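You operate a simulated robot arm through the tools that you are given. There is no shell and no other tool.

The job below is to be done with a simulated robot arm. You get a single attempt, and the scene is never put back.

JOB
Drain and lower the grey machine's tank, then move the pallet block from the small chuck to the ledge.
Fine: stop the pump before you drain; the ledge beside the tank; leave the drain open and the other controls alone.

The check looks at the end state, three seconds after you hand in, the way a careful person would. Anything else that was tipped, shoved, dropped, spilled or broken makes it a failure.

ROBOT AND FRAMES
A 7-joint arm with a fingered hand, fixed in place. Base frame: the origin is at the foot of the arm, x ahead of it, y to its left, z up. Readings come in mm, rad, newtons and seconds.
Its first joint turns from -2.897 to 2.897 rad. Payload 4.7 kg.
Tool frame: the origin (TCP) lies between the finger pads and is the grasp point; the fingertips stand 36 mm ahead of it; z points along the fingers, y is the line along which they close. Largest opening 120 mm; the body of the gripper starts 42 mm behind the TCP. The gripper is a hand of 5 fingers: y runs from the thumb to the fingers, the wrist lies at [-18, -122, -210] in the tool frame, and closing takes about 1.5 s.
Orientation is told as [roll, pitch, yaw] about the base's x, y, z axes, in that order, counted from this pose: with the fingers straight down and the wrist toward the robot, the tool's x, y and z point along [0, 1, 0], [1, 0, 0] and [0, 0, -1] of the base frame.

CONTROLS
- The arm moves only by the tool send_rows. Its argument "targets" is a list of rows, each a list of 7 numbers: the shift along the base's x, y, z in mm, then the turn, a rotation vector about the base's x, y, z in rad, then the opening, from 0 (shut) to 1 (fully open). In form: [[x, y, z, ax, ay, az, jaw], ...]. A call has 1 to 20 rows; each row is the pose to reach, as a shift and turn from the pose commanded when the call began. Each row takes 0.2 s and may step no farther than 50 mm and 0.15 rad from the row before; otherwise, or with a gripper value out of range, the whole call is refused. A pose out of reach is approached as far as the arm can. The call stops where the force on the tool passes 40 N (or 10 N more than at its start, if that is more) or the arm is blocked; 0.2 s more then pass. Each finger travels about 45 mm/s and halts on what it meets, pressing with about 30 N; the grip force reading is that of the motor and also rises with nothing between the fingers. The clock runs only during rows and for 0.2 s after the last one: add rows that repeat a pose to give the fingers time. It gives the time, the measured TCP pose, the force on the tool (base axes), the opening and the grip force at its end, in the units of the frame above (readings bear some noise), with the torque about the TCP (base axes, N m) and any sound that the robot's microphone picked up.
- Cameras (640 x 400 px; columns grow to the right, rows downward): "scene" is fixed at [45.6, 492.2, 1514.4]; the picture's right is [-0.17, -0.99, 0.00], its down [-0.54, 0.09, -0.83] and it looks along [0.82, -0.14, -0.55] (base axes); focal length 282 px, centre (320, 200). "wrist" rides on the gripper at [73, -91, -143] in the tool frame; the picture's right is [-0.80, 0.28, -0.53], its down [-0.53, -0.73, 0.42] and it looks along [-0.27, 0.62, 0.74] (tool axes); focal length 234 px, centre (320, 200). There is no depth. A picture from a camera that has moved, and an enlarged one, comes with that camera's place and axes in the base frame and with its lens. The place of the scene camera against the robot may be out by one fixed shift of up to 12 mm in any direction.
- snapshot(camera): a new picture of that camera. No time passes.
- hand_shape(shape): the hand has 5 fingers and takes this shape, open, in about a second: jaw (thumb against the fingers, like two jaws); tri (thumb and two fingers); tip (a fingertip pinch); poke (one finger out to press); point (the index stretched); flat (the hand flat); cup (the hand cupped); fist (a fist). The gripper value then closes the fingers along that shape, each until it touches; the sizes above hold for jaw. It gives what a move gives, with no picture.
- zoom(camera, box): a new picture of the part [left, top, right, bottom] of that camera's present view, enlarged. No time passes.
- finish_job(): hands the job in; it is judged then, once.

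Places have to be worked out from the pictures, the camera data and where the tool is seen. Open the gripper and draw the arm clear of the work before you hand the job in, unless the task says otherwise.

The tools are called after "Call:" as name(argument=value, ...) on one line, values as JSON. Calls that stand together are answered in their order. send_rows: Moves the arm, as the interface text tells. Its arguments: {"type":"object","properties":{"targets":{"type":"array","items":{"type":"array","items":{"type":"number"}}}},"required":["targets"]} The other tools are called the same way: hand_shape (shape) gives the hand a shape; snapshot (camera) takes a picture; zoom (camera, box) takes an enlarged picture of a part of a camera's view; finish_job () hands the job in.

At the start:

```text
t: 0.0
tcp_pos: [533.6, 361.9, 1262.7]
orientation: [0.0, -0.001, -0.001]
wrist_force: [0.7, 0.4, 0.4]
moment: [0.01, -0.02, 0.02]
grip_width: 119.7
grip_force: 0.0
shape: jaw
```

scene: 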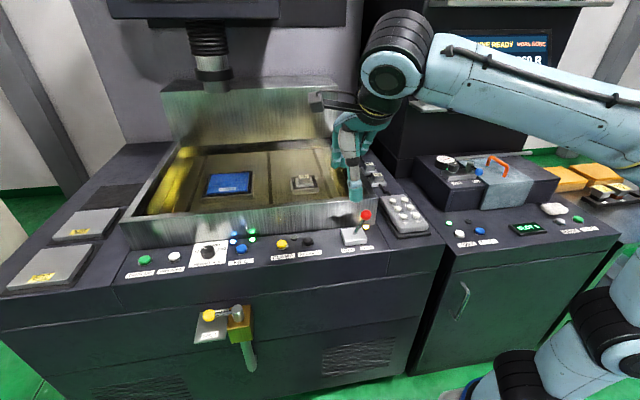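
wrist: 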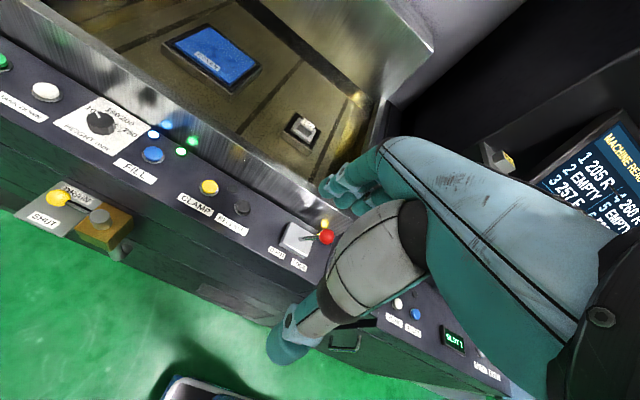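

The scene shows an EDM-type machine with a filled tank, a front control panel, and a drain valve at the front. I'll zoom in on the labels before moving anything.

Call:
zoom(camera="scene", box=[110, 220, 270, 320])

Call:
zoom(camera="scene", box=[250, 190, 410, 290])

Call:
zoom(camera="scene", box=[170, 290, 290, 375])

Call:
zoom(camera="scene", box=[130, 130, 390, 250])

Call:
zoom(camera="scene", box=[400, 140, 640, 280])

Call:
zoom(camera="wrist", box=[0, 0, 320, 300])

Call:
zoom(camera="wrist", box=[480, 100, 640, 240])

```text
4.00 times, centred on (190, 270) of scene
camera zoom: at [45.6, 492.2, 1514.4], right [-0.17, -0.99, 0.0], down [-0.54, 0.09, -0.83], along [0.82, -0.14, -0.55], focal length 1130 px, centre (840, -80)
```

zoom: 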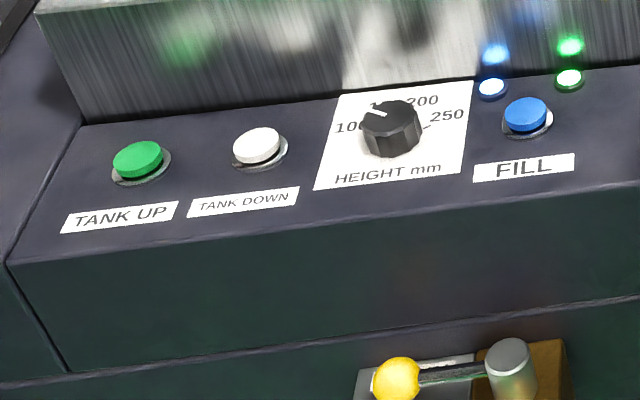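

```text
4.00 times, centred on (330, 240) of scene
camera zoom: at [45.6, 492.2, 1514.4], right [-0.17, -0.99, 0.0], down [-0.54, 0.09, -0.83], along [0.82, -0.14, -0.55], focal length 1130 px, centre (280, 40)
```

zoom: 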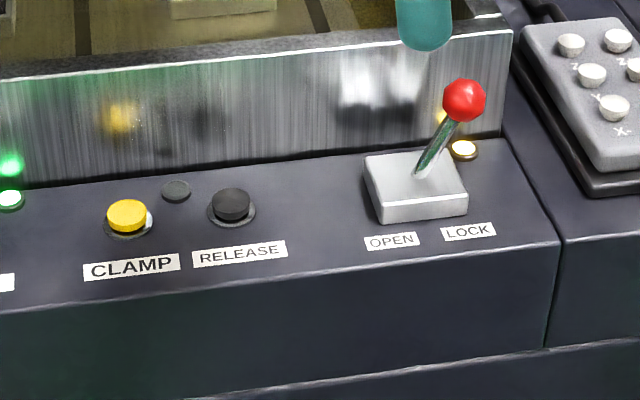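

```text
4.71 times, centred on (230, 332) of scene
camera zoom: at [45.6, 492.2, 1514.4], right [-0.17, -0.99, 0.0], down [-0.54, 0.09, -0.83], along [0.82, -0.14, -0.55], focal length 1329 px, centre (744, -424)
```

zoom: 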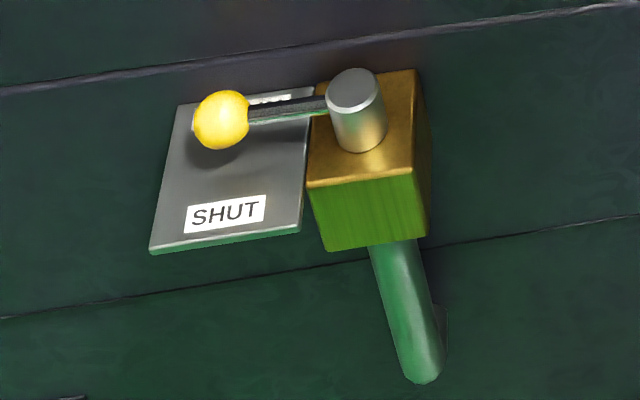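

```text
2.46 times, centred on (260, 190) of scene
camera zoom: at [45.6, 492.2, 1514.4], right [-0.17, -0.99, 0.0], down [-0.54, 0.09, -0.83], along [0.82, -0.14, -0.55], focal length 695 px, centre (468, 225)
```

zoom: 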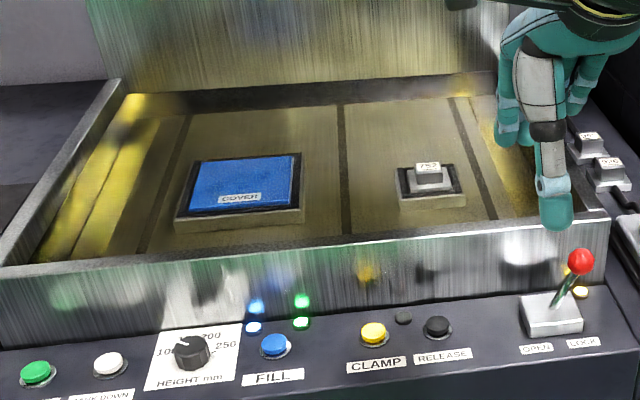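

```text
2.67 times, centred on (520, 210) of scene
camera zoom: at [45.6, 492.2, 1514.4], right [-0.17, -0.99, 0.0], down [-0.54, 0.09, -0.83], along [0.82, -0.14, -0.55], focal length 753 px, centre (-213, 173)
```

zoom: 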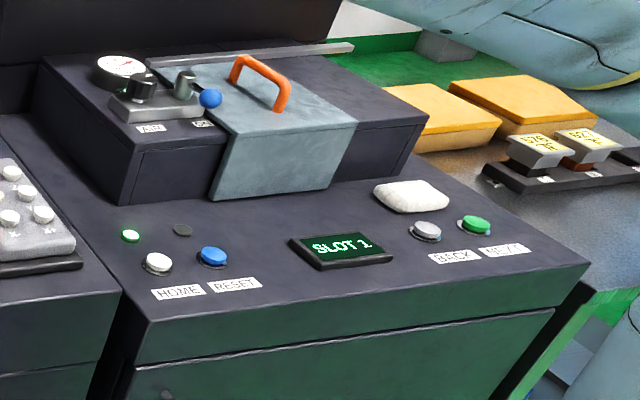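

```text
1.33 times, centred on (160, 150) of wrist
camera zoom: at [441.2, 434.3, 1406.2], right [0.28, -0.8, 0.53], down [-0.73, -0.53, -0.42], along [0.62, -0.27, -0.74], focal length 312 px, centre (533, 267)
```

zoom: 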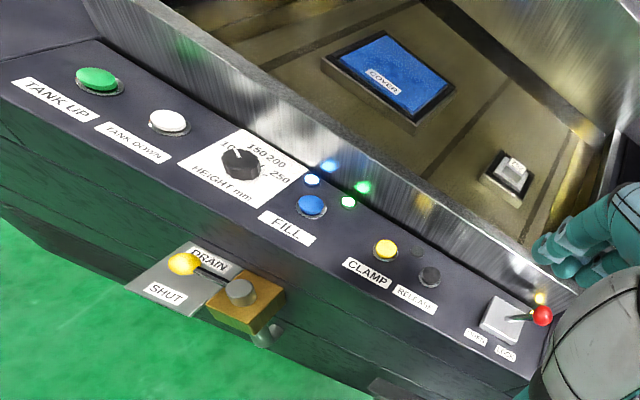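

```text
2.86 times, centred on (560, 170) of wrist
camera zoom: at [441.2, 434.3, 1406.2], right [0.28, -0.8, 0.53], down [-0.73, -0.53, -0.42], along [0.62, -0.27, -0.74], focal length 669 px, centre (-366, 286)
```

zoom: 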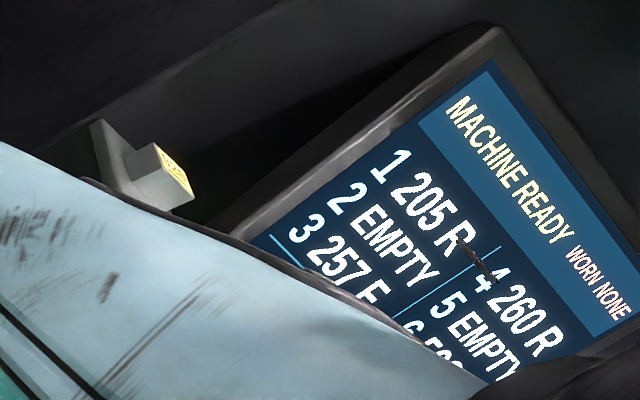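

I need a better look at the areas left and right of the tank and at the small chuck, so I'll enlarge those.

Call:
zoom(camera="scene", box=[0, 170, 160, 300])

Call:
zoom(camera="scene", box=[340, 140, 440, 240])

Call:
zoom(camera="scene", box=[270, 150, 350, 210])

Call:
zoom(camera="scene", box=[320, 200, 390, 260])

Call:
zoom(camera="wrist", box=[120, 90, 240, 180])

Call:
zoom(camera="wrist", box=[20, 160, 160, 270])

Call:
zoom(camera="scene", box=[400, 0, 640, 140])

Call:
zoom(camera="scene", box=[540, 140, 640, 220])

```text
3.08 times, centred on (80, 235) of scene
camera zoom: at [45.6, 492.2, 1514.4], right [-0.17, -0.99, 0.0], down [-0.54, 0.09, -0.83], along [0.82, -0.14, -0.55], focal length 869 px, centre (1058, 92)
```

zoom: 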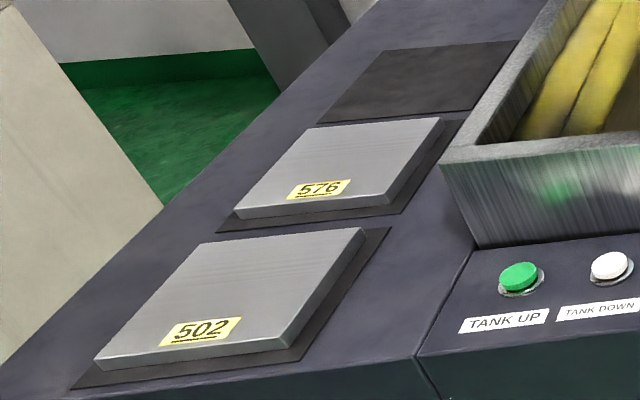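

```text
4.00 times, centred on (390, 190) of scene
camera zoom: at [45.6, 492.2, 1514.4], right [-0.17, -0.99, 0.0], down [-0.54, 0.09, -0.83], along [0.82, -0.14, -0.55], focal length 1130 px, centre (40, 240)
```

zoom: 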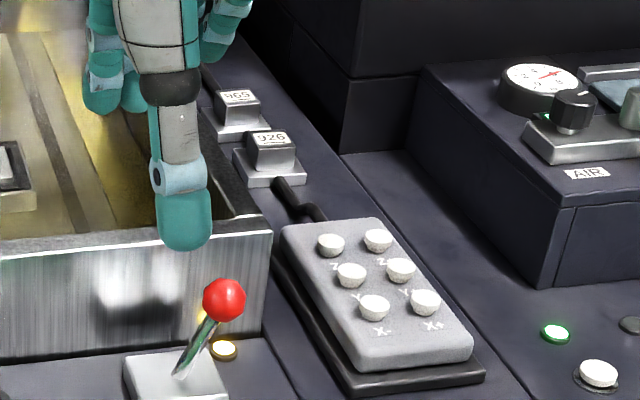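

```text
6.67 times, centred on (310, 180) of scene
camera zoom: at [45.6, 492.2, 1514.4], right [-0.17, -0.99, 0.0], down [-0.54, 0.09, -0.83], along [0.82, -0.14, -0.55], focal length 1883 px, centre (387, 333)
```

zoom: 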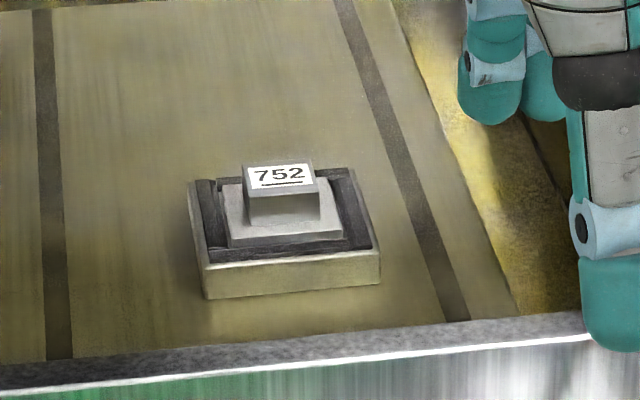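

```text
6.67 times, centred on (355, 230) of scene
camera zoom: at [45.6, 492.2, 1514.4], right [-0.17, -0.99, 0.0], down [-0.54, 0.09, -0.83], along [0.82, -0.14, -0.55], focal length 1883 px, centre (87, 0)
```

zoom: 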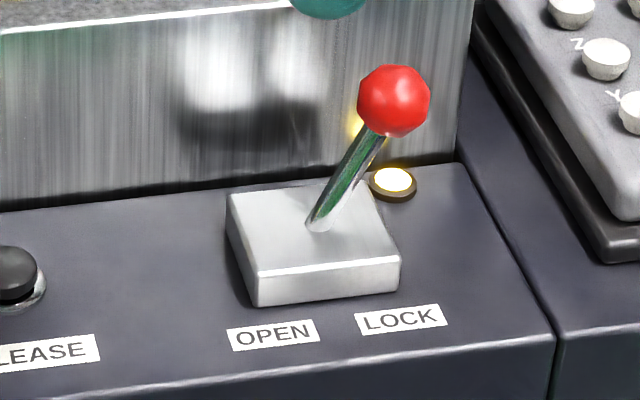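

```text
4.44 times, centred on (180, 135) of wrist
camera zoom: at [441.2, 434.3, 1406.2], right [0.28, -0.8, 0.53], down [-0.73, -0.53, -0.42], along [0.62, -0.27, -0.74], focal length 1041 px, centre (942, 489)
```

zoom: 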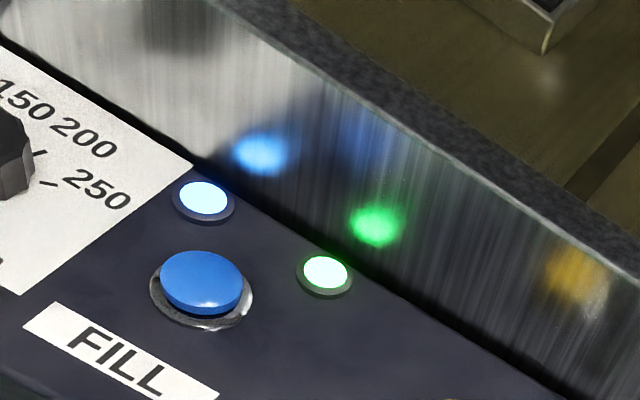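

```text
3.64 times, centred on (90, 215) of wrist
camera zoom: at [441.2, 434.3, 1406.2], right [0.28, -0.8, 0.53], down [-0.73, -0.53, -0.42], along [0.62, -0.27, -0.74], focal length 852 px, centre (1156, 146)
```

zoom: 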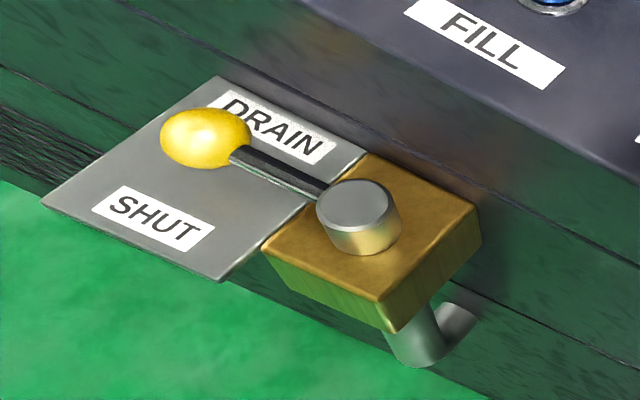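

```text
2.67 times, centred on (520, 70) of scene
camera zoom: at [45.6, 492.2, 1514.4], right [-0.17, -0.99, 0.0], down [-0.54, 0.09, -0.83], along [0.82, -0.14, -0.55], focal length 753 px, centre (-213, 547)
```

zoom: 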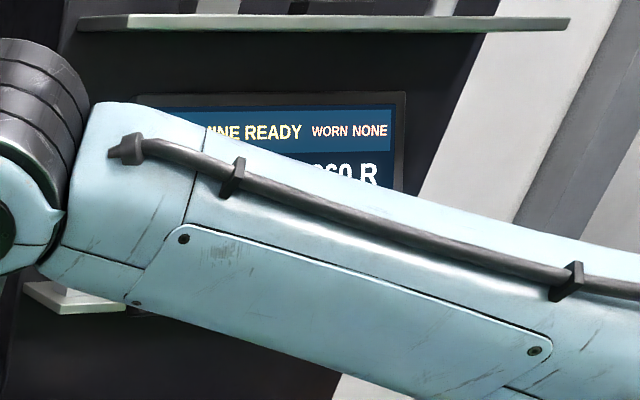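

```text
5.00 times, centred on (590, 180) of scene
camera zoom: at [45.6, 492.2, 1514.4], right [-0.17, -0.99, 0.0], down [-0.54, 0.09, -0.83], along [0.82, -0.14, -0.55], focal length 1412 px, centre (-1030, 300)
```

zoom: 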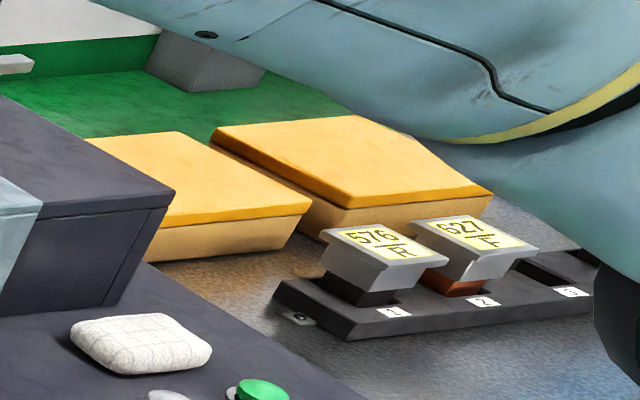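

The FILL LEDs are lit, so the pump is running, and triangulation puts the FILL button near (698, 617, 932). The drain lever ball is near (585, 722, 795), its pivot near (585, 642), and the 752 block near (920, 400, 1033). I'll switch to the poke shape in free air and look at where the finger ends up.

Call:
hand_shape(shape="poke")

Call:
snapshot(camera="wrist")

Call:
zoom(camera="scene", box=[280, 70, 440, 230])

```text
t: 0.9
tcp_pos: [533.6, 361.7, 1263.3]
orientation: [0.001, 0.0, -0.002]
wrist_force: [-0.2, -0.6, 0.4]
moment: [-0.06, 0.01, -0.01]
grip_width: 0.0
grip_force: 0.0
shape: poke
```

```text
taken
camera wrist: at [441.2, 434.3, 1406.2], right [0.28, -0.8, 0.53], down [-0.73, -0.53, -0.42], along [0.62, -0.27, -0.74], focal length 234 px, centre (320, 200)
```

wrist: 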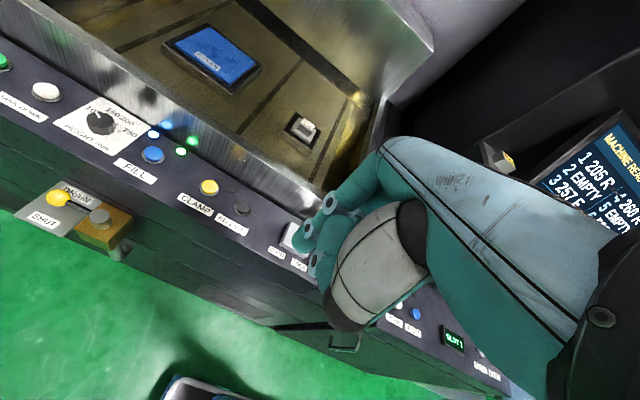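

```text
2.50 times, centred on (360, 150) of scene
camera zoom: at [45.6, 492.2, 1514.4], right [-0.17, -0.99, 0.0], down [-0.54, 0.09, -0.83], along [0.82, -0.14, -0.55], focal length 706 px, centre (220, 325)
```

zoom: 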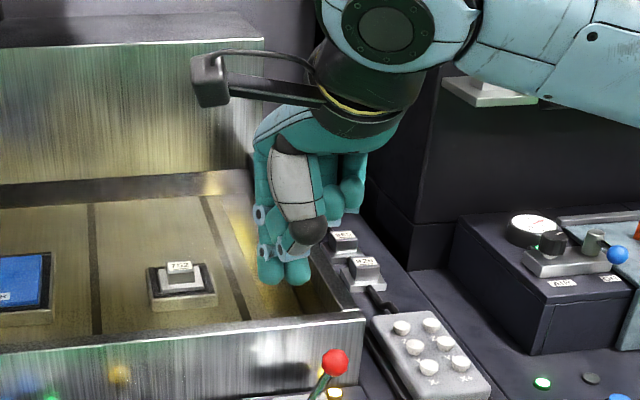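

Two fingertips are visible, so I'll enlarge both views of the hand to see which one is extended.

Call:
zoom(camera="scene", box=[330, 100, 390, 190])

Call:
zoom(camera="wrist", box=[270, 160, 410, 330])

```text
4.44 times, centred on (360, 145) of scene
camera zoom: at [45.6, 492.2, 1514.4], right [-0.17, -0.99, 0.0], down [-0.54, 0.09, -0.83], along [0.82, -0.14, -0.55], focal length 1256 px, centre (142, 444)
```

zoom: 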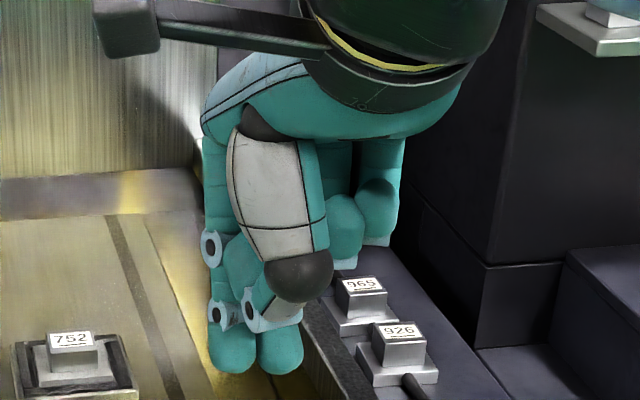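

```text
2.35 times, centred on (340, 245) of wrist
camera zoom: at [441.2, 434.3, 1406.2], right [0.28, -0.8, 0.53], down [-0.73, -0.53, -0.42], along [0.62, -0.27, -0.74], focal length 551 px, centre (273, 94)
```

zoom: 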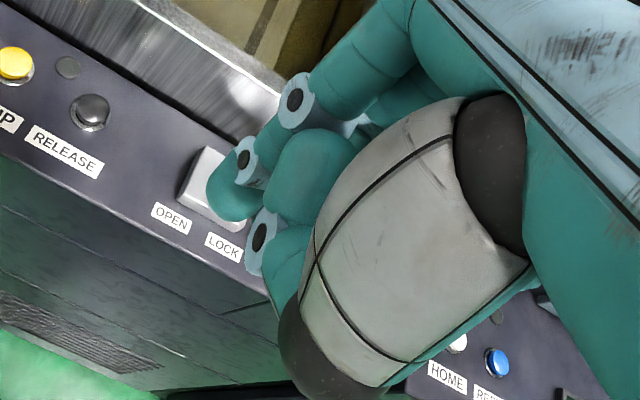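

The index tip looks to be at the tool axis, about 36 mm ahead of the TCP. I'll compare with the point shape, since a stretched index may reach farther.

Call:
hand_shape(shape="point")

Call:
zoom(camera="scene", box=[310, 90, 410, 220])

Call:
snapshot(camera="wrist")

```text
t: 1.8
tcp_pos: [533.0, 362.6, 1262.6]
orientation: [0.0, 0.0, 0.0]
wrist_force: [-0.5, -0.1, 0.4]
moment: [0.02, -0.02, -0.02]
grip_width: 0.0
grip_force: 0.0
shape: point
```

```text
3.08 times, centred on (360, 155) of scene
camera zoom: at [45.6, 492.2, 1514.4], right [-0.17, -0.99, 0.0], down [-0.54, 0.09, -0.83], along [0.82, -0.14, -0.55], focal length 869 px, centre (197, 338)
```

zoom: 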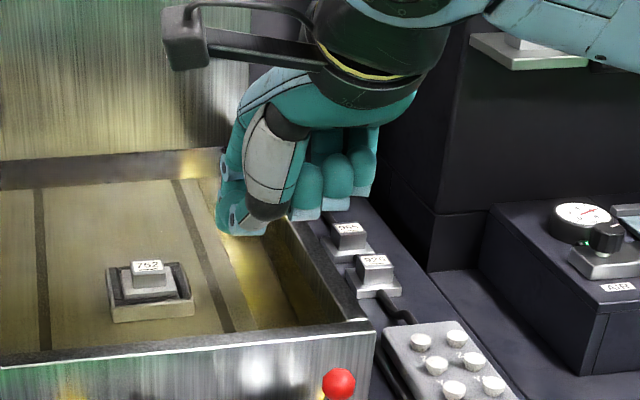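

```text
taken
camera wrist: at [441.2, 434.3, 1406.2], right [0.28, -0.8, 0.53], down [-0.73, -0.53, -0.42], along [0.62, -0.27, -0.74], focal length 234 px, centre (320, 200)
```

wrist: 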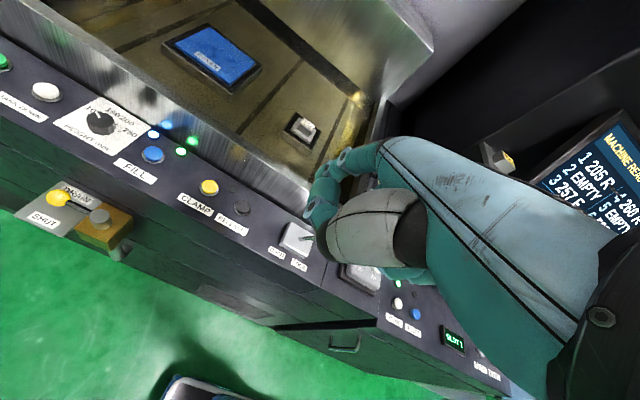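

In point the index looks curled, possibly because the hand is still in transition. I'll hold still for a moment with opening 1 and look again.

Call:
send_rows(targets=[[0, 0, 0, 0, 0, 0, 1], [0, 0, 0, 0, 0, 0, 1], [0, 0, 0, 0, 0, 0, 1]])

Call:
zoom(camera="scene", box=[310, 90, 410, 220])

Call:
snapshot(camera="wrist")

```text
t: 2.6
tcp_pos: [533.7, 362.2, 1262.5]
orientation: [0.0, -0.001, -0.001]
wrist_force: [0.0, 0.8, 0.4]
moment: [0.03, -0.02, 0.0]
grip_width: 0.1
grip_force: 0.0
shape: point
```

```text
3.08 times, centred on (360, 155) of scene
camera zoom: at [45.6, 492.2, 1514.4], right [-0.17, -0.99, 0.0], down [-0.54, 0.09, -0.83], along [0.82, -0.14, -0.55], focal length 869 px, centre (197, 338)
```

zoom: 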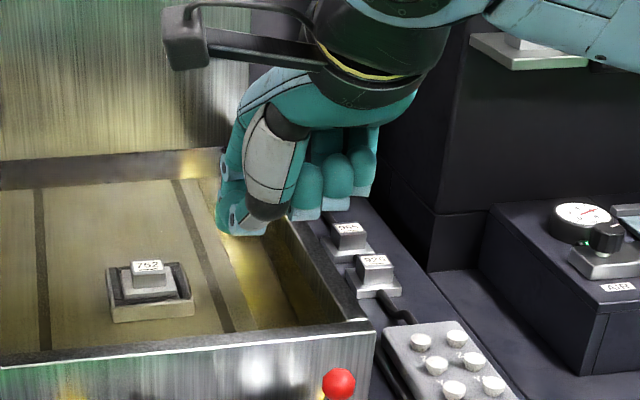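

```text
taken
camera wrist: at [441.2, 434.3, 1406.2], right [0.28, -0.8, 0.53], down [-0.73, -0.53, -0.42], along [0.62, -0.27, -0.74], focal length 234 px, centre (320, 200)
```

wrist: 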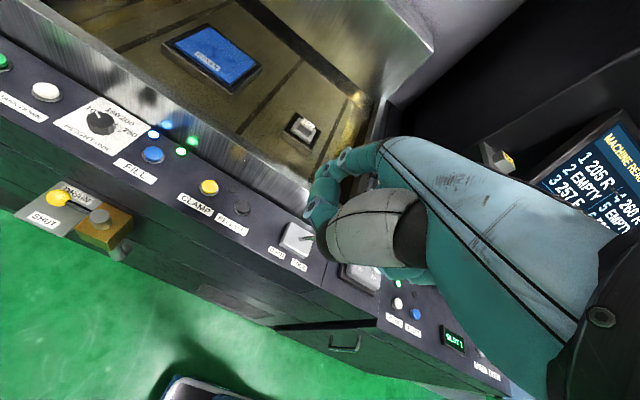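

The point shape doesn't help, so I'll use poke. After that I'll yaw the hand outward and move left, staying high, to view the left of the panel and free the scene camera's view of the right ledge.

Call:
hand_shape(shape="poke")

Call:
send_rows(targets=[[0, 40, 0, 0, 0, 0.14, 0], [0, 80, 0, 0, 0, 0.28, 0], [0, 120, 0, 0, 0, 0.42, 0], [0, 160, 0, 0, 0, 0.56, 0], [0, 190, 0, 0, 0, 0.7, 0], [0, 200, 0, 0, 0, 0.75, 0]])

Call:
snapshot(camera="scene")

Call:
snapshot(camera="wrist")

```text
t: 3.5
tcp_pos: [532.8, 361.7, 1263.6]
orientation: [0.0, 0.001, -0.002]
wrist_force: [-0.4, 0.7, 0.5]
moment: [0.0, -0.04, -0.03]
grip_width: 0.0
grip_force: 0.1
shape: poke
```

```text
t: 4.9
tcp_pos: [533.2, 561.8, 1263.4]
orientation: [0.0, 0.0, 0.75]
wrist_force: [0.6, -0.5, -0.1]
moment: [-0.02, -0.03, 0.0]
grip_width: 0.1
grip_force: 30.4
shape: jaw
```

```text
taken
```

scene: 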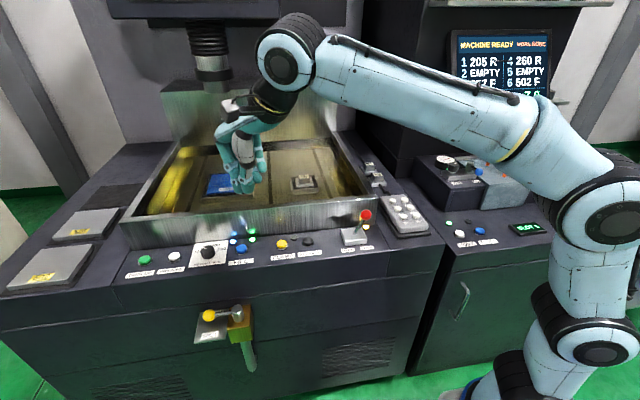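

```text
taken
camera wrist: at [415.9, 551.9, 1407.2], right [0.75, -0.4, 0.53], down [-0.17, -0.89, -0.42], along [0.64, 0.23, -0.74], focal length 234 px, centre (320, 200)
```

wrist: 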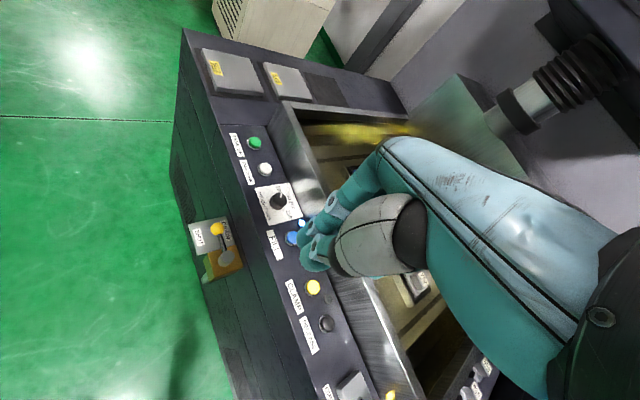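

With opening 0 the shape went back to jaw, so I'll keep rows at opening 1 while in poke. The ledge is unobstructed now, so I'll zoom in there and on the screen.

Call:
hand_shape(shape="poke")

Call:
zoom(camera="scene", box=[320, 120, 420, 220])

Call:
zoom(camera="scene", box=[440, 20, 580, 110])

Call:
zoom(camera="wrist", box=[170, 190, 270, 290])

Call:
zoom(camera="wrist", box=[220, 110, 380, 300])

Call:
zoom(camera="scene", box=[210, 90, 290, 210])

```text
t: 5.8
tcp_pos: [534.4, 562.3, 1262.7]
orientation: [-0.002, 0.0, 0.748]
wrist_force: [-0.7, -0.5, -0.4]
moment: [0.0, 0.0, 0.01]
grip_width: 0.0
grip_force: 0.1
shape: poke
```

```text
4.00 times, centred on (370, 170) of scene
camera zoom: at [45.6, 492.2, 1514.4], right [-0.17, -0.99, 0.0], down [-0.54, 0.09, -0.83], along [0.82, -0.14, -0.55], focal length 1130 px, centre (120, 320)
```

zoom: 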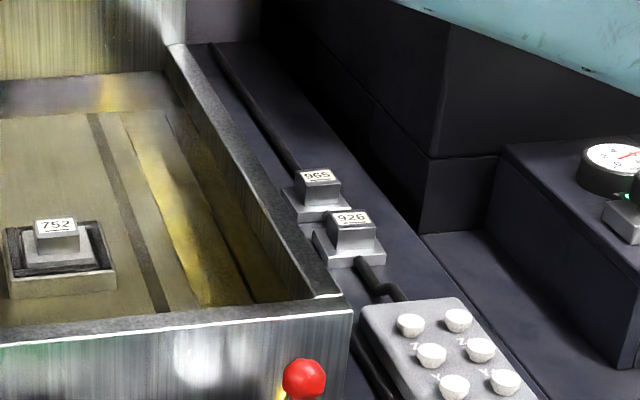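

```text
4.44 times, centred on (510, 65) of scene
camera zoom: at [45.6, 492.2, 1514.4], right [-0.17, -0.99, 0.0], down [-0.54, 0.09, -0.83], along [0.82, -0.14, -0.55], focal length 1256 px, centre (-524, 800)
```

zoom: 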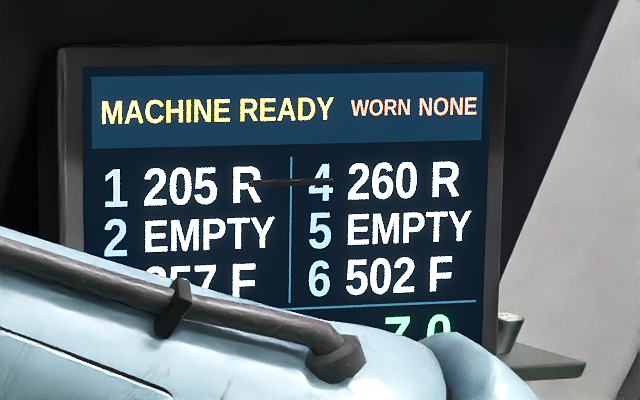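

```text
4.00 times, centred on (220, 240) of wrist
camera zoom: at [415.9, 551.9, 1407.0], right [0.75, -0.4, 0.53], down [-0.17, -0.89, -0.42], along [0.64, 0.23, -0.74], focal length 937 px, centre (720, 40)
```

zoom: 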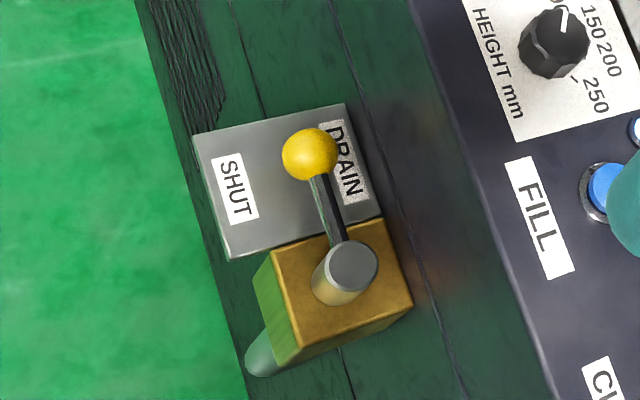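

```text
2.11 times, centred on (300, 205) of wrist
camera zoom: at [415.9, 551.9, 1407.0], right [0.75, -0.4, 0.53], down [-0.17, -0.89, -0.42], along [0.64, 0.23, -0.74], focal length 493 px, centre (362, 190)
```

zoom: 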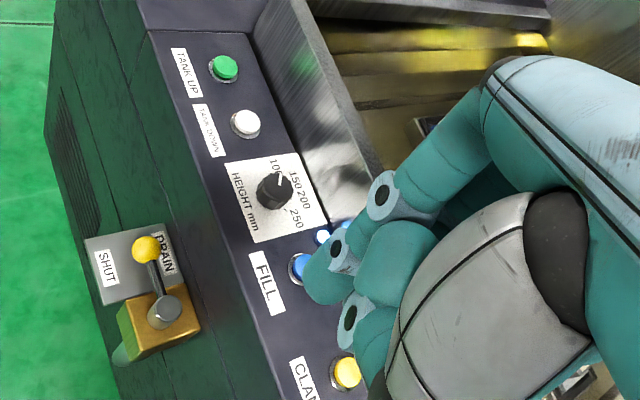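

```text
3.33 times, centred on (250, 150) of scene
camera zoom: at [45.6, 492.2, 1514.4], right [-0.17, -0.99, 0.0], down [-0.54, 0.09, -0.83], along [0.82, -0.14, -0.55], focal length 942 px, centre (553, 367)
```

zoom: 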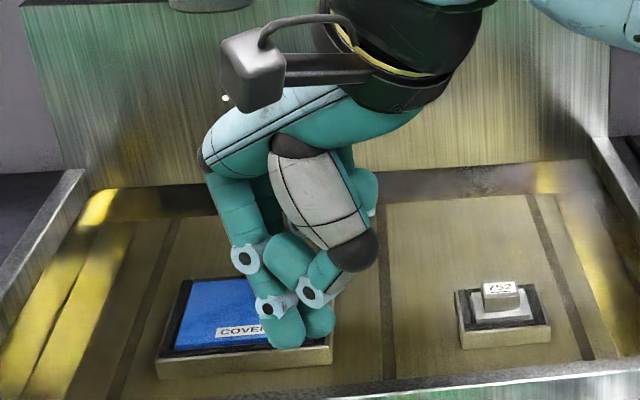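

The ledge to the right of the tank has blocks 965 and 926 at its front, with free space behind them. Before pressing anything I want to know exactly which fingertip leads, so I'll enlarge the hand.

Call:
zoom(camera="scene", box=[225, 120, 275, 200])

Call:
zoom(camera="wrist", box=[290, 180, 370, 280])

```text
5.00 times, centred on (250, 160) of scene
camera zoom: at [45.6, 492.2, 1514.4], right [-0.17, -0.99, 0.0], down [-0.54, 0.09, -0.83], along [0.82, -0.14, -0.55], focal length 1412 px, centre (670, 400)
```

zoom: 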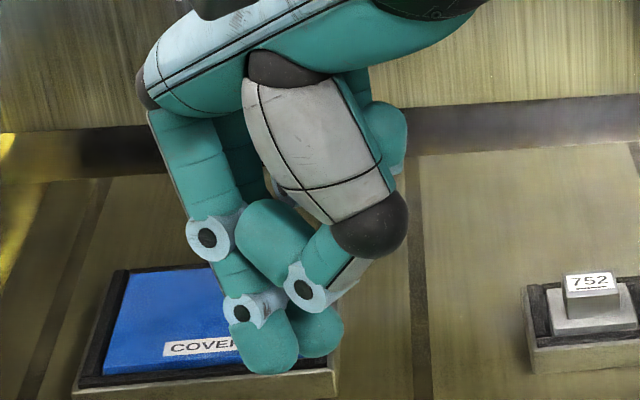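

```text
4.00 times, centred on (330, 230) of wrist
camera zoom: at [415.9, 551.9, 1407.0], right [0.75, -0.4, 0.53], down [-0.17, -0.89, -0.42], along [0.64, 0.23, -0.74], focal length 937 px, centre (280, 80)
```

zoom: 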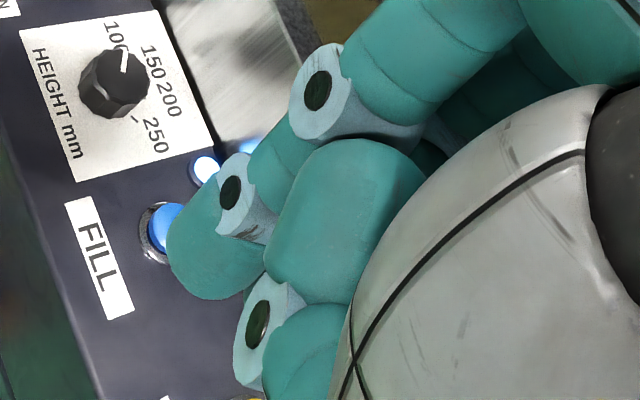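

The index tip leads at roughly 45 mm ahead of the TCP, with the middle tip about level beside it. I'll move above FILL with the tool tilted outward 0.52 rad, staying high, then check again.

Call:
send_rows(targets=[[25, 7, -30, 0.0595, -0.0638, 0, 1], [50, 14, -60, 0.119, -0.1277, 0, 1], [75, 20, -90, 0.1785, -0.1915, 0, 1], [100, 27, -120, 0.238, -0.2553, 0, 1], [125, 34, -150, 0.2975, -0.3192, 0, 1], [150, 40, -180, 0.357, -0.383, 0, 1]])

Call:
snapshot(camera="scene")

Call:
snapshot(camera="wrist")

```text
t: 7.2
tcp_pos: [684.9, 600.9, 1085.1]
orientation: [0.001, -0.525, 0.75]
wrist_force: [0.7, -0.4, 1.2]
moment: [-0.05, 0.0, -0.02]
grip_width: 0.0
grip_force: 0.1
shape: poke
```

```text
taken
```

scene: 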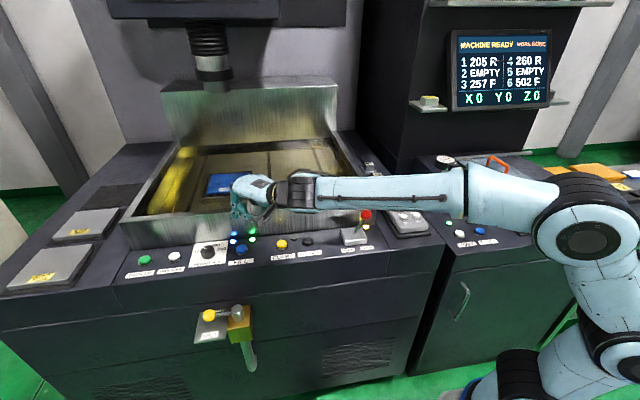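

```text
taken
camera wrist: at [523.4, 550.0, 1163.8], right [0.53, -0.6, 0.59], down [0.05, -0.68, -0.74], along [0.84, 0.42, -0.33], focal length 234 px, centre (320, 200)
```

wrist: 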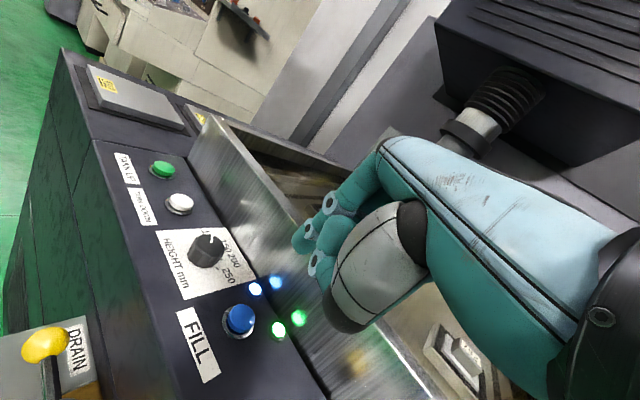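

The finger is above FILL with the tip near (701, 618, 1046), and the button is near (696, 620, 934). I'll descend most of the way and check the alignment.

Call:
send_rows(targets=[[-3, 2, -30, 0, 0, 0, 1], [-5, 3, -60, 0, 0, 0, 1], [-6, 4, -88, 0, 0, 0, 1]])

Call:
zoom(camera="scene", box=[190, 180, 310, 280])

Call:
snapshot(camera="wrist")

```text
t: 8.0
tcp_pos: [677.3, 606.6, 994.9]
orientation: [-0.001, -0.527, 0.749]
wrist_force: [-0.2, -0.3, 0.9]
moment: [-0.02, 0.03, 0.02]
grip_width: 0.2
grip_force: 0.0
shape: poke
```

```text
4.00 times, centred on (250, 230) of scene
camera zoom: at [45.6, 492.2, 1514.4], right [-0.17, -0.99, 0.0], down [-0.54, 0.09, -0.83], along [0.82, -0.14, -0.55], focal length 1130 px, centre (600, 80)
```

zoom: 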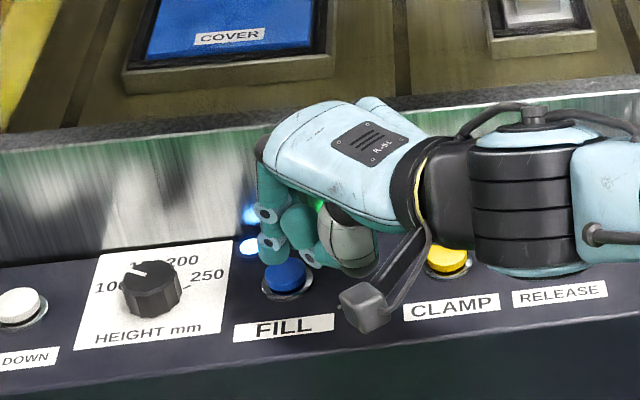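

```text
taken
camera wrist: at [516.3, 555.6, 1075.2], right [0.53, -0.6, 0.59], down [0.05, -0.68, -0.73], along [0.84, 0.42, -0.33], focal length 234 px, centre (320, 200)
```

wrist: 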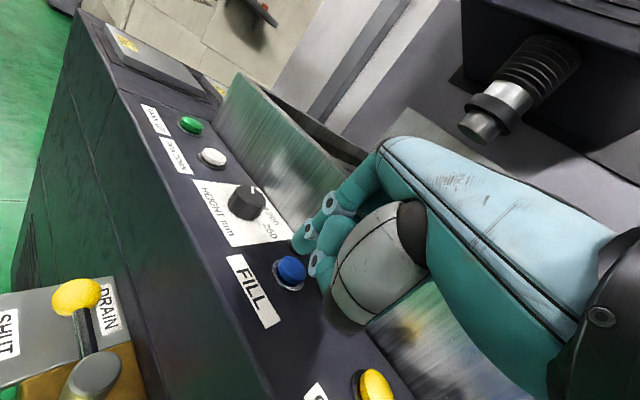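

The tip is at about (692, 624, 956) against the button at (696, 621, 934), which is good alignment. I'll press down slowly.

Call:
send_rows(targets=[[2, -1, -8, 0, 0, 0, 1], [2, -1, -14, 0, 0, 0, 1], [2, -1, -18, 0, 0, 0, 1], [2, -1, -21, 0, 0, 0, 1], [2, -1, -24, 0, 0, 0, 1]])

Call:
zoom(camera="scene", box=[190, 180, 310, 280])

Call:
snapshot(camera="wrist")

```text
t: 9.2
tcp_pos: [678.2, 605.1, 970.3]
orientation: [0.0, -0.524, 0.75]
wrist_force: [-0.1, -0.4, 0.5]
moment: [-0.01, 0.02, 0.01]
grip_width: 0.1
grip_force: 0.0
shape: poke
```

```text
4.00 times, centred on (250, 230) of scene
camera zoom: at [45.6, 492.2, 1514.4], right [-0.17, -0.99, 0.0], down [-0.54, 0.09, -0.83], along [0.82, -0.14, -0.55], focal length 1130 px, centre (600, 80)
```

zoom: 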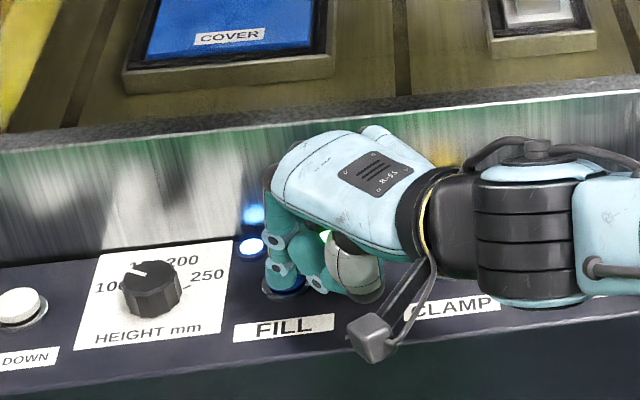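

```text
taken
camera wrist: at [518.5, 554.8, 1049.5], right [0.53, -0.6, 0.59], down [0.05, -0.68, -0.73], along [0.84, 0.42, -0.33], focal length 234 px, centre (320, 200)
```

wrist: 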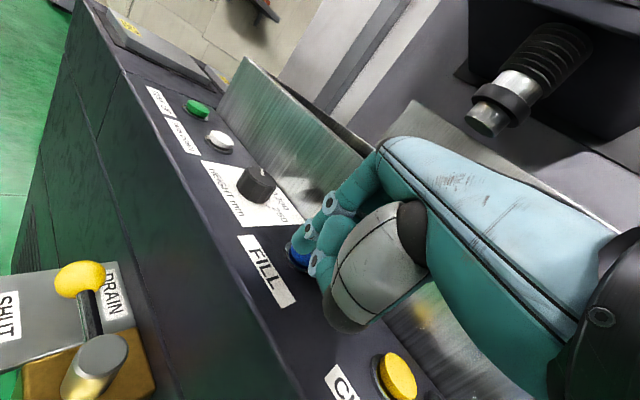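

No contact yet, and the tip is right over the button at z of about 931. I'll continue down in 2 mm steps.

Call:
send_rows(targets=[[0, 0, -2, 0, 0, 0, 1], [0, 0, -4, 0, 0, 0, 1], [0, 0, -6, 0, 0, 0, 1]])

Call:
zoom(camera="scene", box=[190, 180, 310, 280])

```text
t: 10.0
tcp_pos: [679.2, 605.0, 964.4]
orientation: [0.002, -0.523, 0.748]
wrist_force: [0.3, -0.5, -0.4]
moment: [0.02, 0.01, 0.02]
grip_width: 0.0
grip_force: 0.2
shape: poke
```

```text
4.00 times, centred on (250, 230) of scene
camera zoom: at [45.6, 492.2, 1514.4], right [-0.17, -0.99, 0.0], down [-0.54, 0.09, -0.83], along [0.82, -0.14, -0.55], focal length 1130 px, centre (600, 80)
```

zoom: 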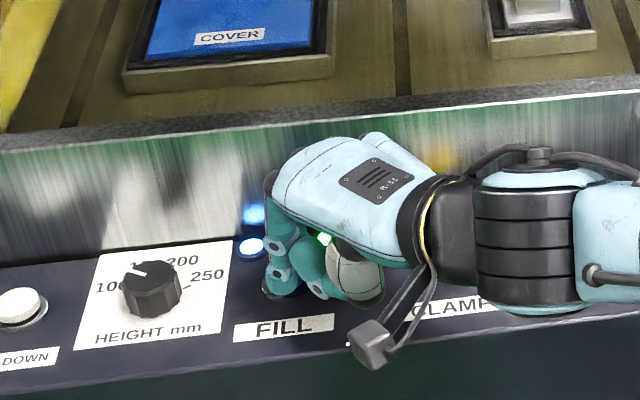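

There's still no force, so the button must sit lower than I estimated. I'll keep going in small steps.

Call:
send_rows(targets=[[0, 0, -2, 0, 0, 0, 1], [0, 0, -4, 0, 0, 0, 1], [0, 0, -6, 0, 0, 0, 1]])

Call:
zoom(camera="scene", box=[220, 210, 280, 270])

Call:
zoom(camera="wrist", box=[230, 180, 370, 320])

```text
t: 10.8
tcp_pos: [679.1, 604.1, 958.5]
orientation: [0.001, -0.524, 0.749]
wrist_force: [-2.0, -2.4, 2.7]
moment: [-0.06, 0.01, -0.05]
grip_width: 0.1
grip_force: 0.0
shape: poke
```

```text
6.67 times, centred on (250, 240) of scene
camera zoom: at [45.6, 492.2, 1514.4], right [-0.17, -0.99, 0.0], down [-0.54, 0.09, -0.83], along [0.82, -0.14, -0.55], focal length 1883 px, centre (787, -67)
```

zoom: 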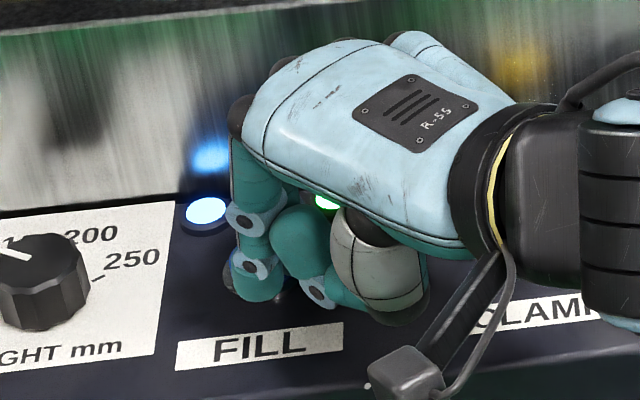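

```text
2.86 times, centred on (300, 250) of wrist
camera zoom: at [518.5, 555.2, 1038.2], right [0.53, -0.6, 0.59], down [0.05, -0.68, -0.73], along [0.84, 0.42, -0.33], focal length 669 px, centre (377, 57)
```

zoom: 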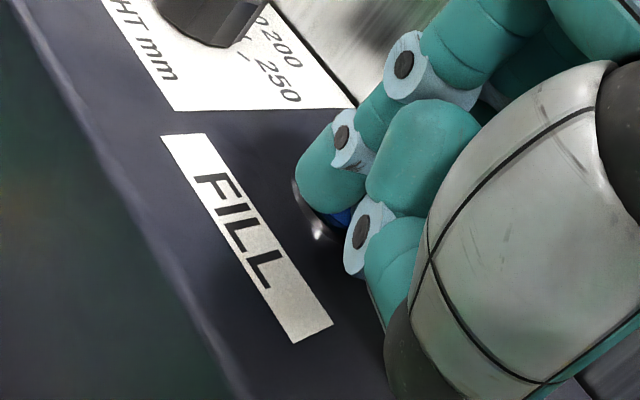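

Contact has begun at about 4 N on the button. I'll press further in small steps and watch the LED.

Call:
send_rows(targets=[[0, 0, -1.5, 0, 0, 0, 1], [0, 0, -3, 0, 0, 0, 1]])

Call:
zoom(camera="scene", box=[220, 210, 280, 270])

```text
t: 11.4
tcp_pos: [679.9, 605.4, 957.1]
orientation: [0.0, -0.525, 0.747]
wrist_force: [-4.3, -3.1, 5.2]
moment: [-0.01, 0.01, -0.01]
grip_width: 0.0
grip_force: 0.1
shape: poke
heard: click
```

```text
6.67 times, centred on (250, 240) of scene
camera zoom: at [45.6, 492.2, 1514.4], right [-0.17, -0.99, 0.0], down [-0.54, 0.09, -0.83], along [0.82, -0.14, -0.55], focal length 1883 px, centre (787, -67)
```

zoom: 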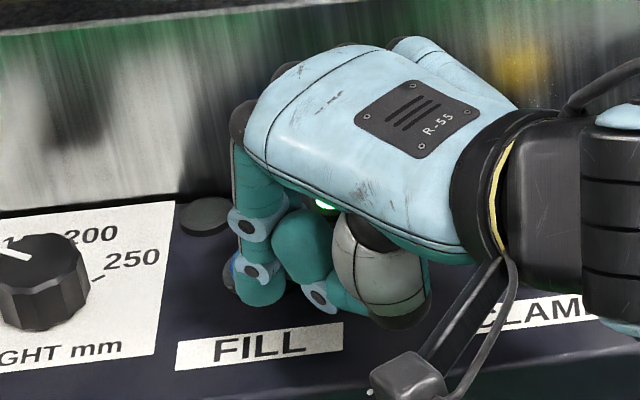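

A click sounded and the blue pump LED went out, so the pump is stopped. I'll retract straight up, pull back from the panel, and look at the drain valve.

Call:
send_rows(targets=[[0, 0, 20, 0, 0, 0, 1], [0, 0, 50, 0, 0, 0, 1], [-10, -5, 90, 0, 0, 0, 1], [-40, 5, 120, 0, 0, 0, 1], [-80, 20, 140, 0, 0, 0, 1], [-120, 40, 150, 0, 0, 0, 1], [-160, 60, 150, 0, 0, 0, 1]])

Call:
snapshot(camera="scene")

Call:
snapshot(camera="wrist")

```text
t: 13.0
tcp_pos: [519.0, 667.7, 1104.0]
orientation: [0.001, -0.525, 0.749]
wrist_force: [-0.3, -0.3, 0.1]
moment: [-0.02, 0.01, 0.03]
grip_width: 0.2
grip_force: 0.0
shape: poke
```

```text
taken
```

scene: 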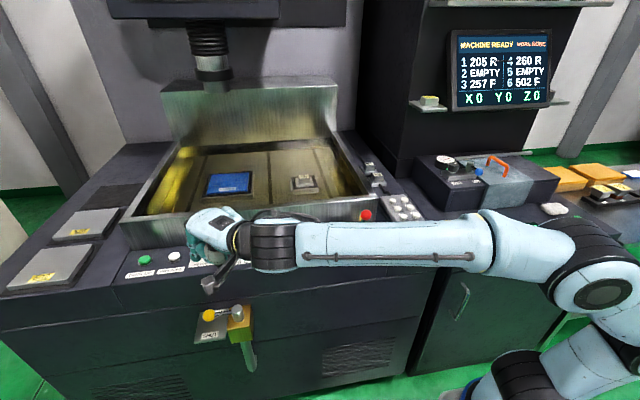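

```text
taken
camera wrist: at [358.6, 616.5, 1183.9], right [0.53, -0.6, 0.59], down [0.05, -0.68, -0.73], along [0.84, 0.42, -0.33], focal length 234 px, centre (320, 200)
```

wrist: 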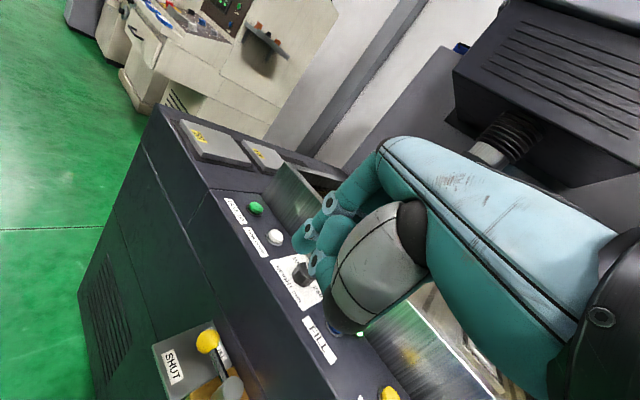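

The pump LED stays off. Now I'll try the flat shape in free air to see how the straight fingers lie, since they might slip behind the drain lever.

Call:
hand_shape(shape="flat")

Call:
zoom(camera="scene", box=[160, 180, 300, 320])

Call:
snapshot(camera="wrist")

Call:
zoom(camera="wrist", box=[140, 300, 270, 400])

```text
t: 13.9
tcp_pos: [520.1, 666.8, 1104.0]
orientation: [-0.001, -0.521, 0.749]
wrist_force: [0.7, 0.5, -0.9]
moment: [-0.03, -0.02, 0.0]
grip_width: 0.0
grip_force: 0.1
shape: flat
```

```text
2.86 times, centred on (230, 250) of scene
camera zoom: at [45.6, 492.2, 1514.4], right [-0.17, -0.99, 0.0], down [-0.54, 0.09, -0.83], along [0.82, -0.14, -0.55], focal length 807 px, centre (577, 57)
```

zoom: 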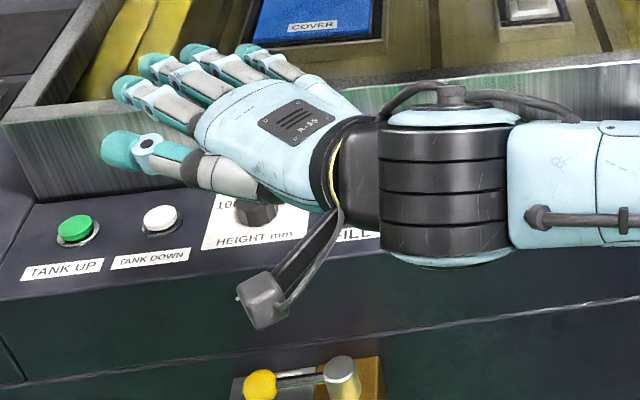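

```text
taken
camera wrist: at [358.8, 616.5, 1183.6], right [0.53, -0.6, 0.59], down [0.05, -0.68, -0.73], along [0.84, 0.42, -0.33], focal length 234 px, centre (320, 200)
```

wrist: 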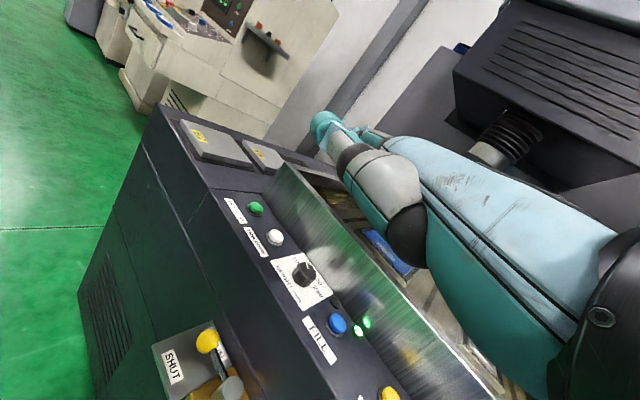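

```text
4.00 times, centred on (205, 350) of wrist
camera zoom: at [358.8, 616.5, 1183.6], right [0.53, -0.6, 0.59], down [0.05, -0.68, -0.73], along [0.84, 0.42, -0.33], focal length 937 px, centre (780, -400)
```

zoom: 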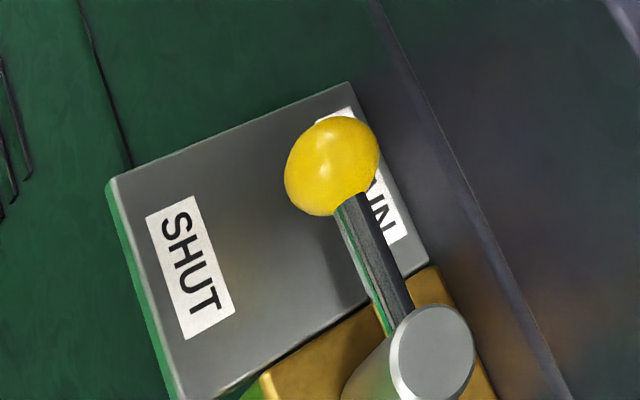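

The wrist views put the ball at about (586, 723, 801), diameter 35, the pivot at (586, 648), and the plate about 32 mm below the ball. Hooking with poke is too tight against the machine face, so I'll try the three-finger shape to hold the ball. First I'll inspect that shape in the air.

Call:
hand_shape(shape="tri")

Call:
send_rows(targets=[[0, 10, 0, 0, 0, -0.14, 1], [0, 20, 0, 0, 0, -0.28, 1], [0, 30, 0, 0, 0, -0.42, 1], [0, 40, 0, 0, 0, -0.56, 1], [0, 50, 0, 0, 0, -0.7, 1], [0, 55, 0, 0, 0, -0.75, 1]])

Call:
zoom(camera="scene", box=[140, 160, 300, 340])

Call:
snapshot(camera="wrist")

```text
t: 14.8
tcp_pos: [519.2, 667.6, 1104.3]
orientation: [0.0, -0.523, 0.751]
wrist_force: [0.2, -0.6, 0.2]
moment: [-0.02, -0.01, 0.0]
grip_width: 119.5
grip_force: 0.1
shape: tri
```

```text
t: 16.2
tcp_pos: [518.3, 720.2, 1105.4]
orientation: [0.0, -0.524, -0.002]
wrist_force: [-0.2, 0.5, 0.6]
moment: [0.01, 0.01, 0.02]
grip_width: 120.0
grip_force: 0.1
shape: tri
```

```text
2.22 times, centred on (220, 250) of scene
camera zoom: at [45.6, 492.2, 1514.4], right [-0.17, -0.99, 0.0], down [-0.54, 0.09, -0.83], along [0.82, -0.14, -0.55], focal length 628 px, centre (542, 89)
```

zoom: 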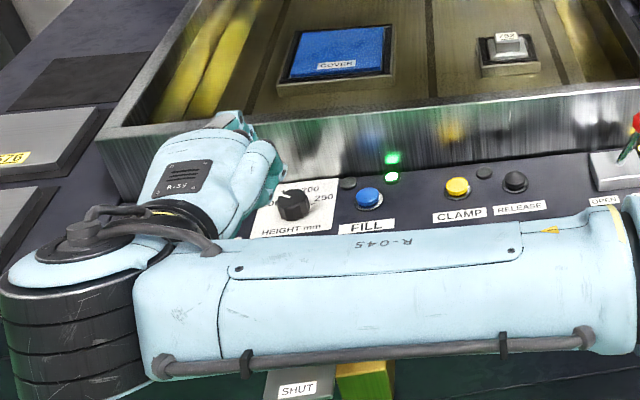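

```text
taken
camera wrist: at [366.8, 792.0, 1183.5], right [-0.02, -0.8, 0.59], down [-0.42, -0.53, -0.73], along [0.91, -0.27, -0.33], focal length 234 px, centre (320, 200)
```

wrist: 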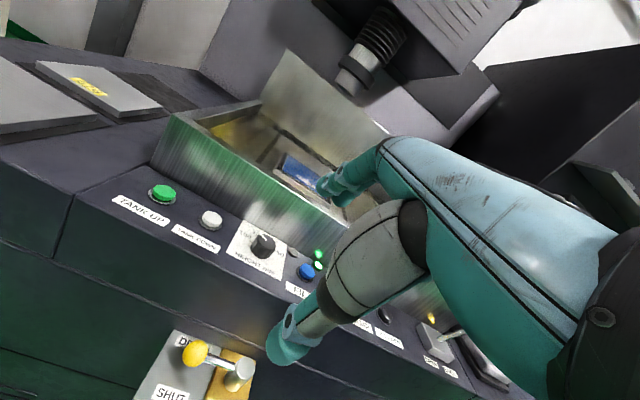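

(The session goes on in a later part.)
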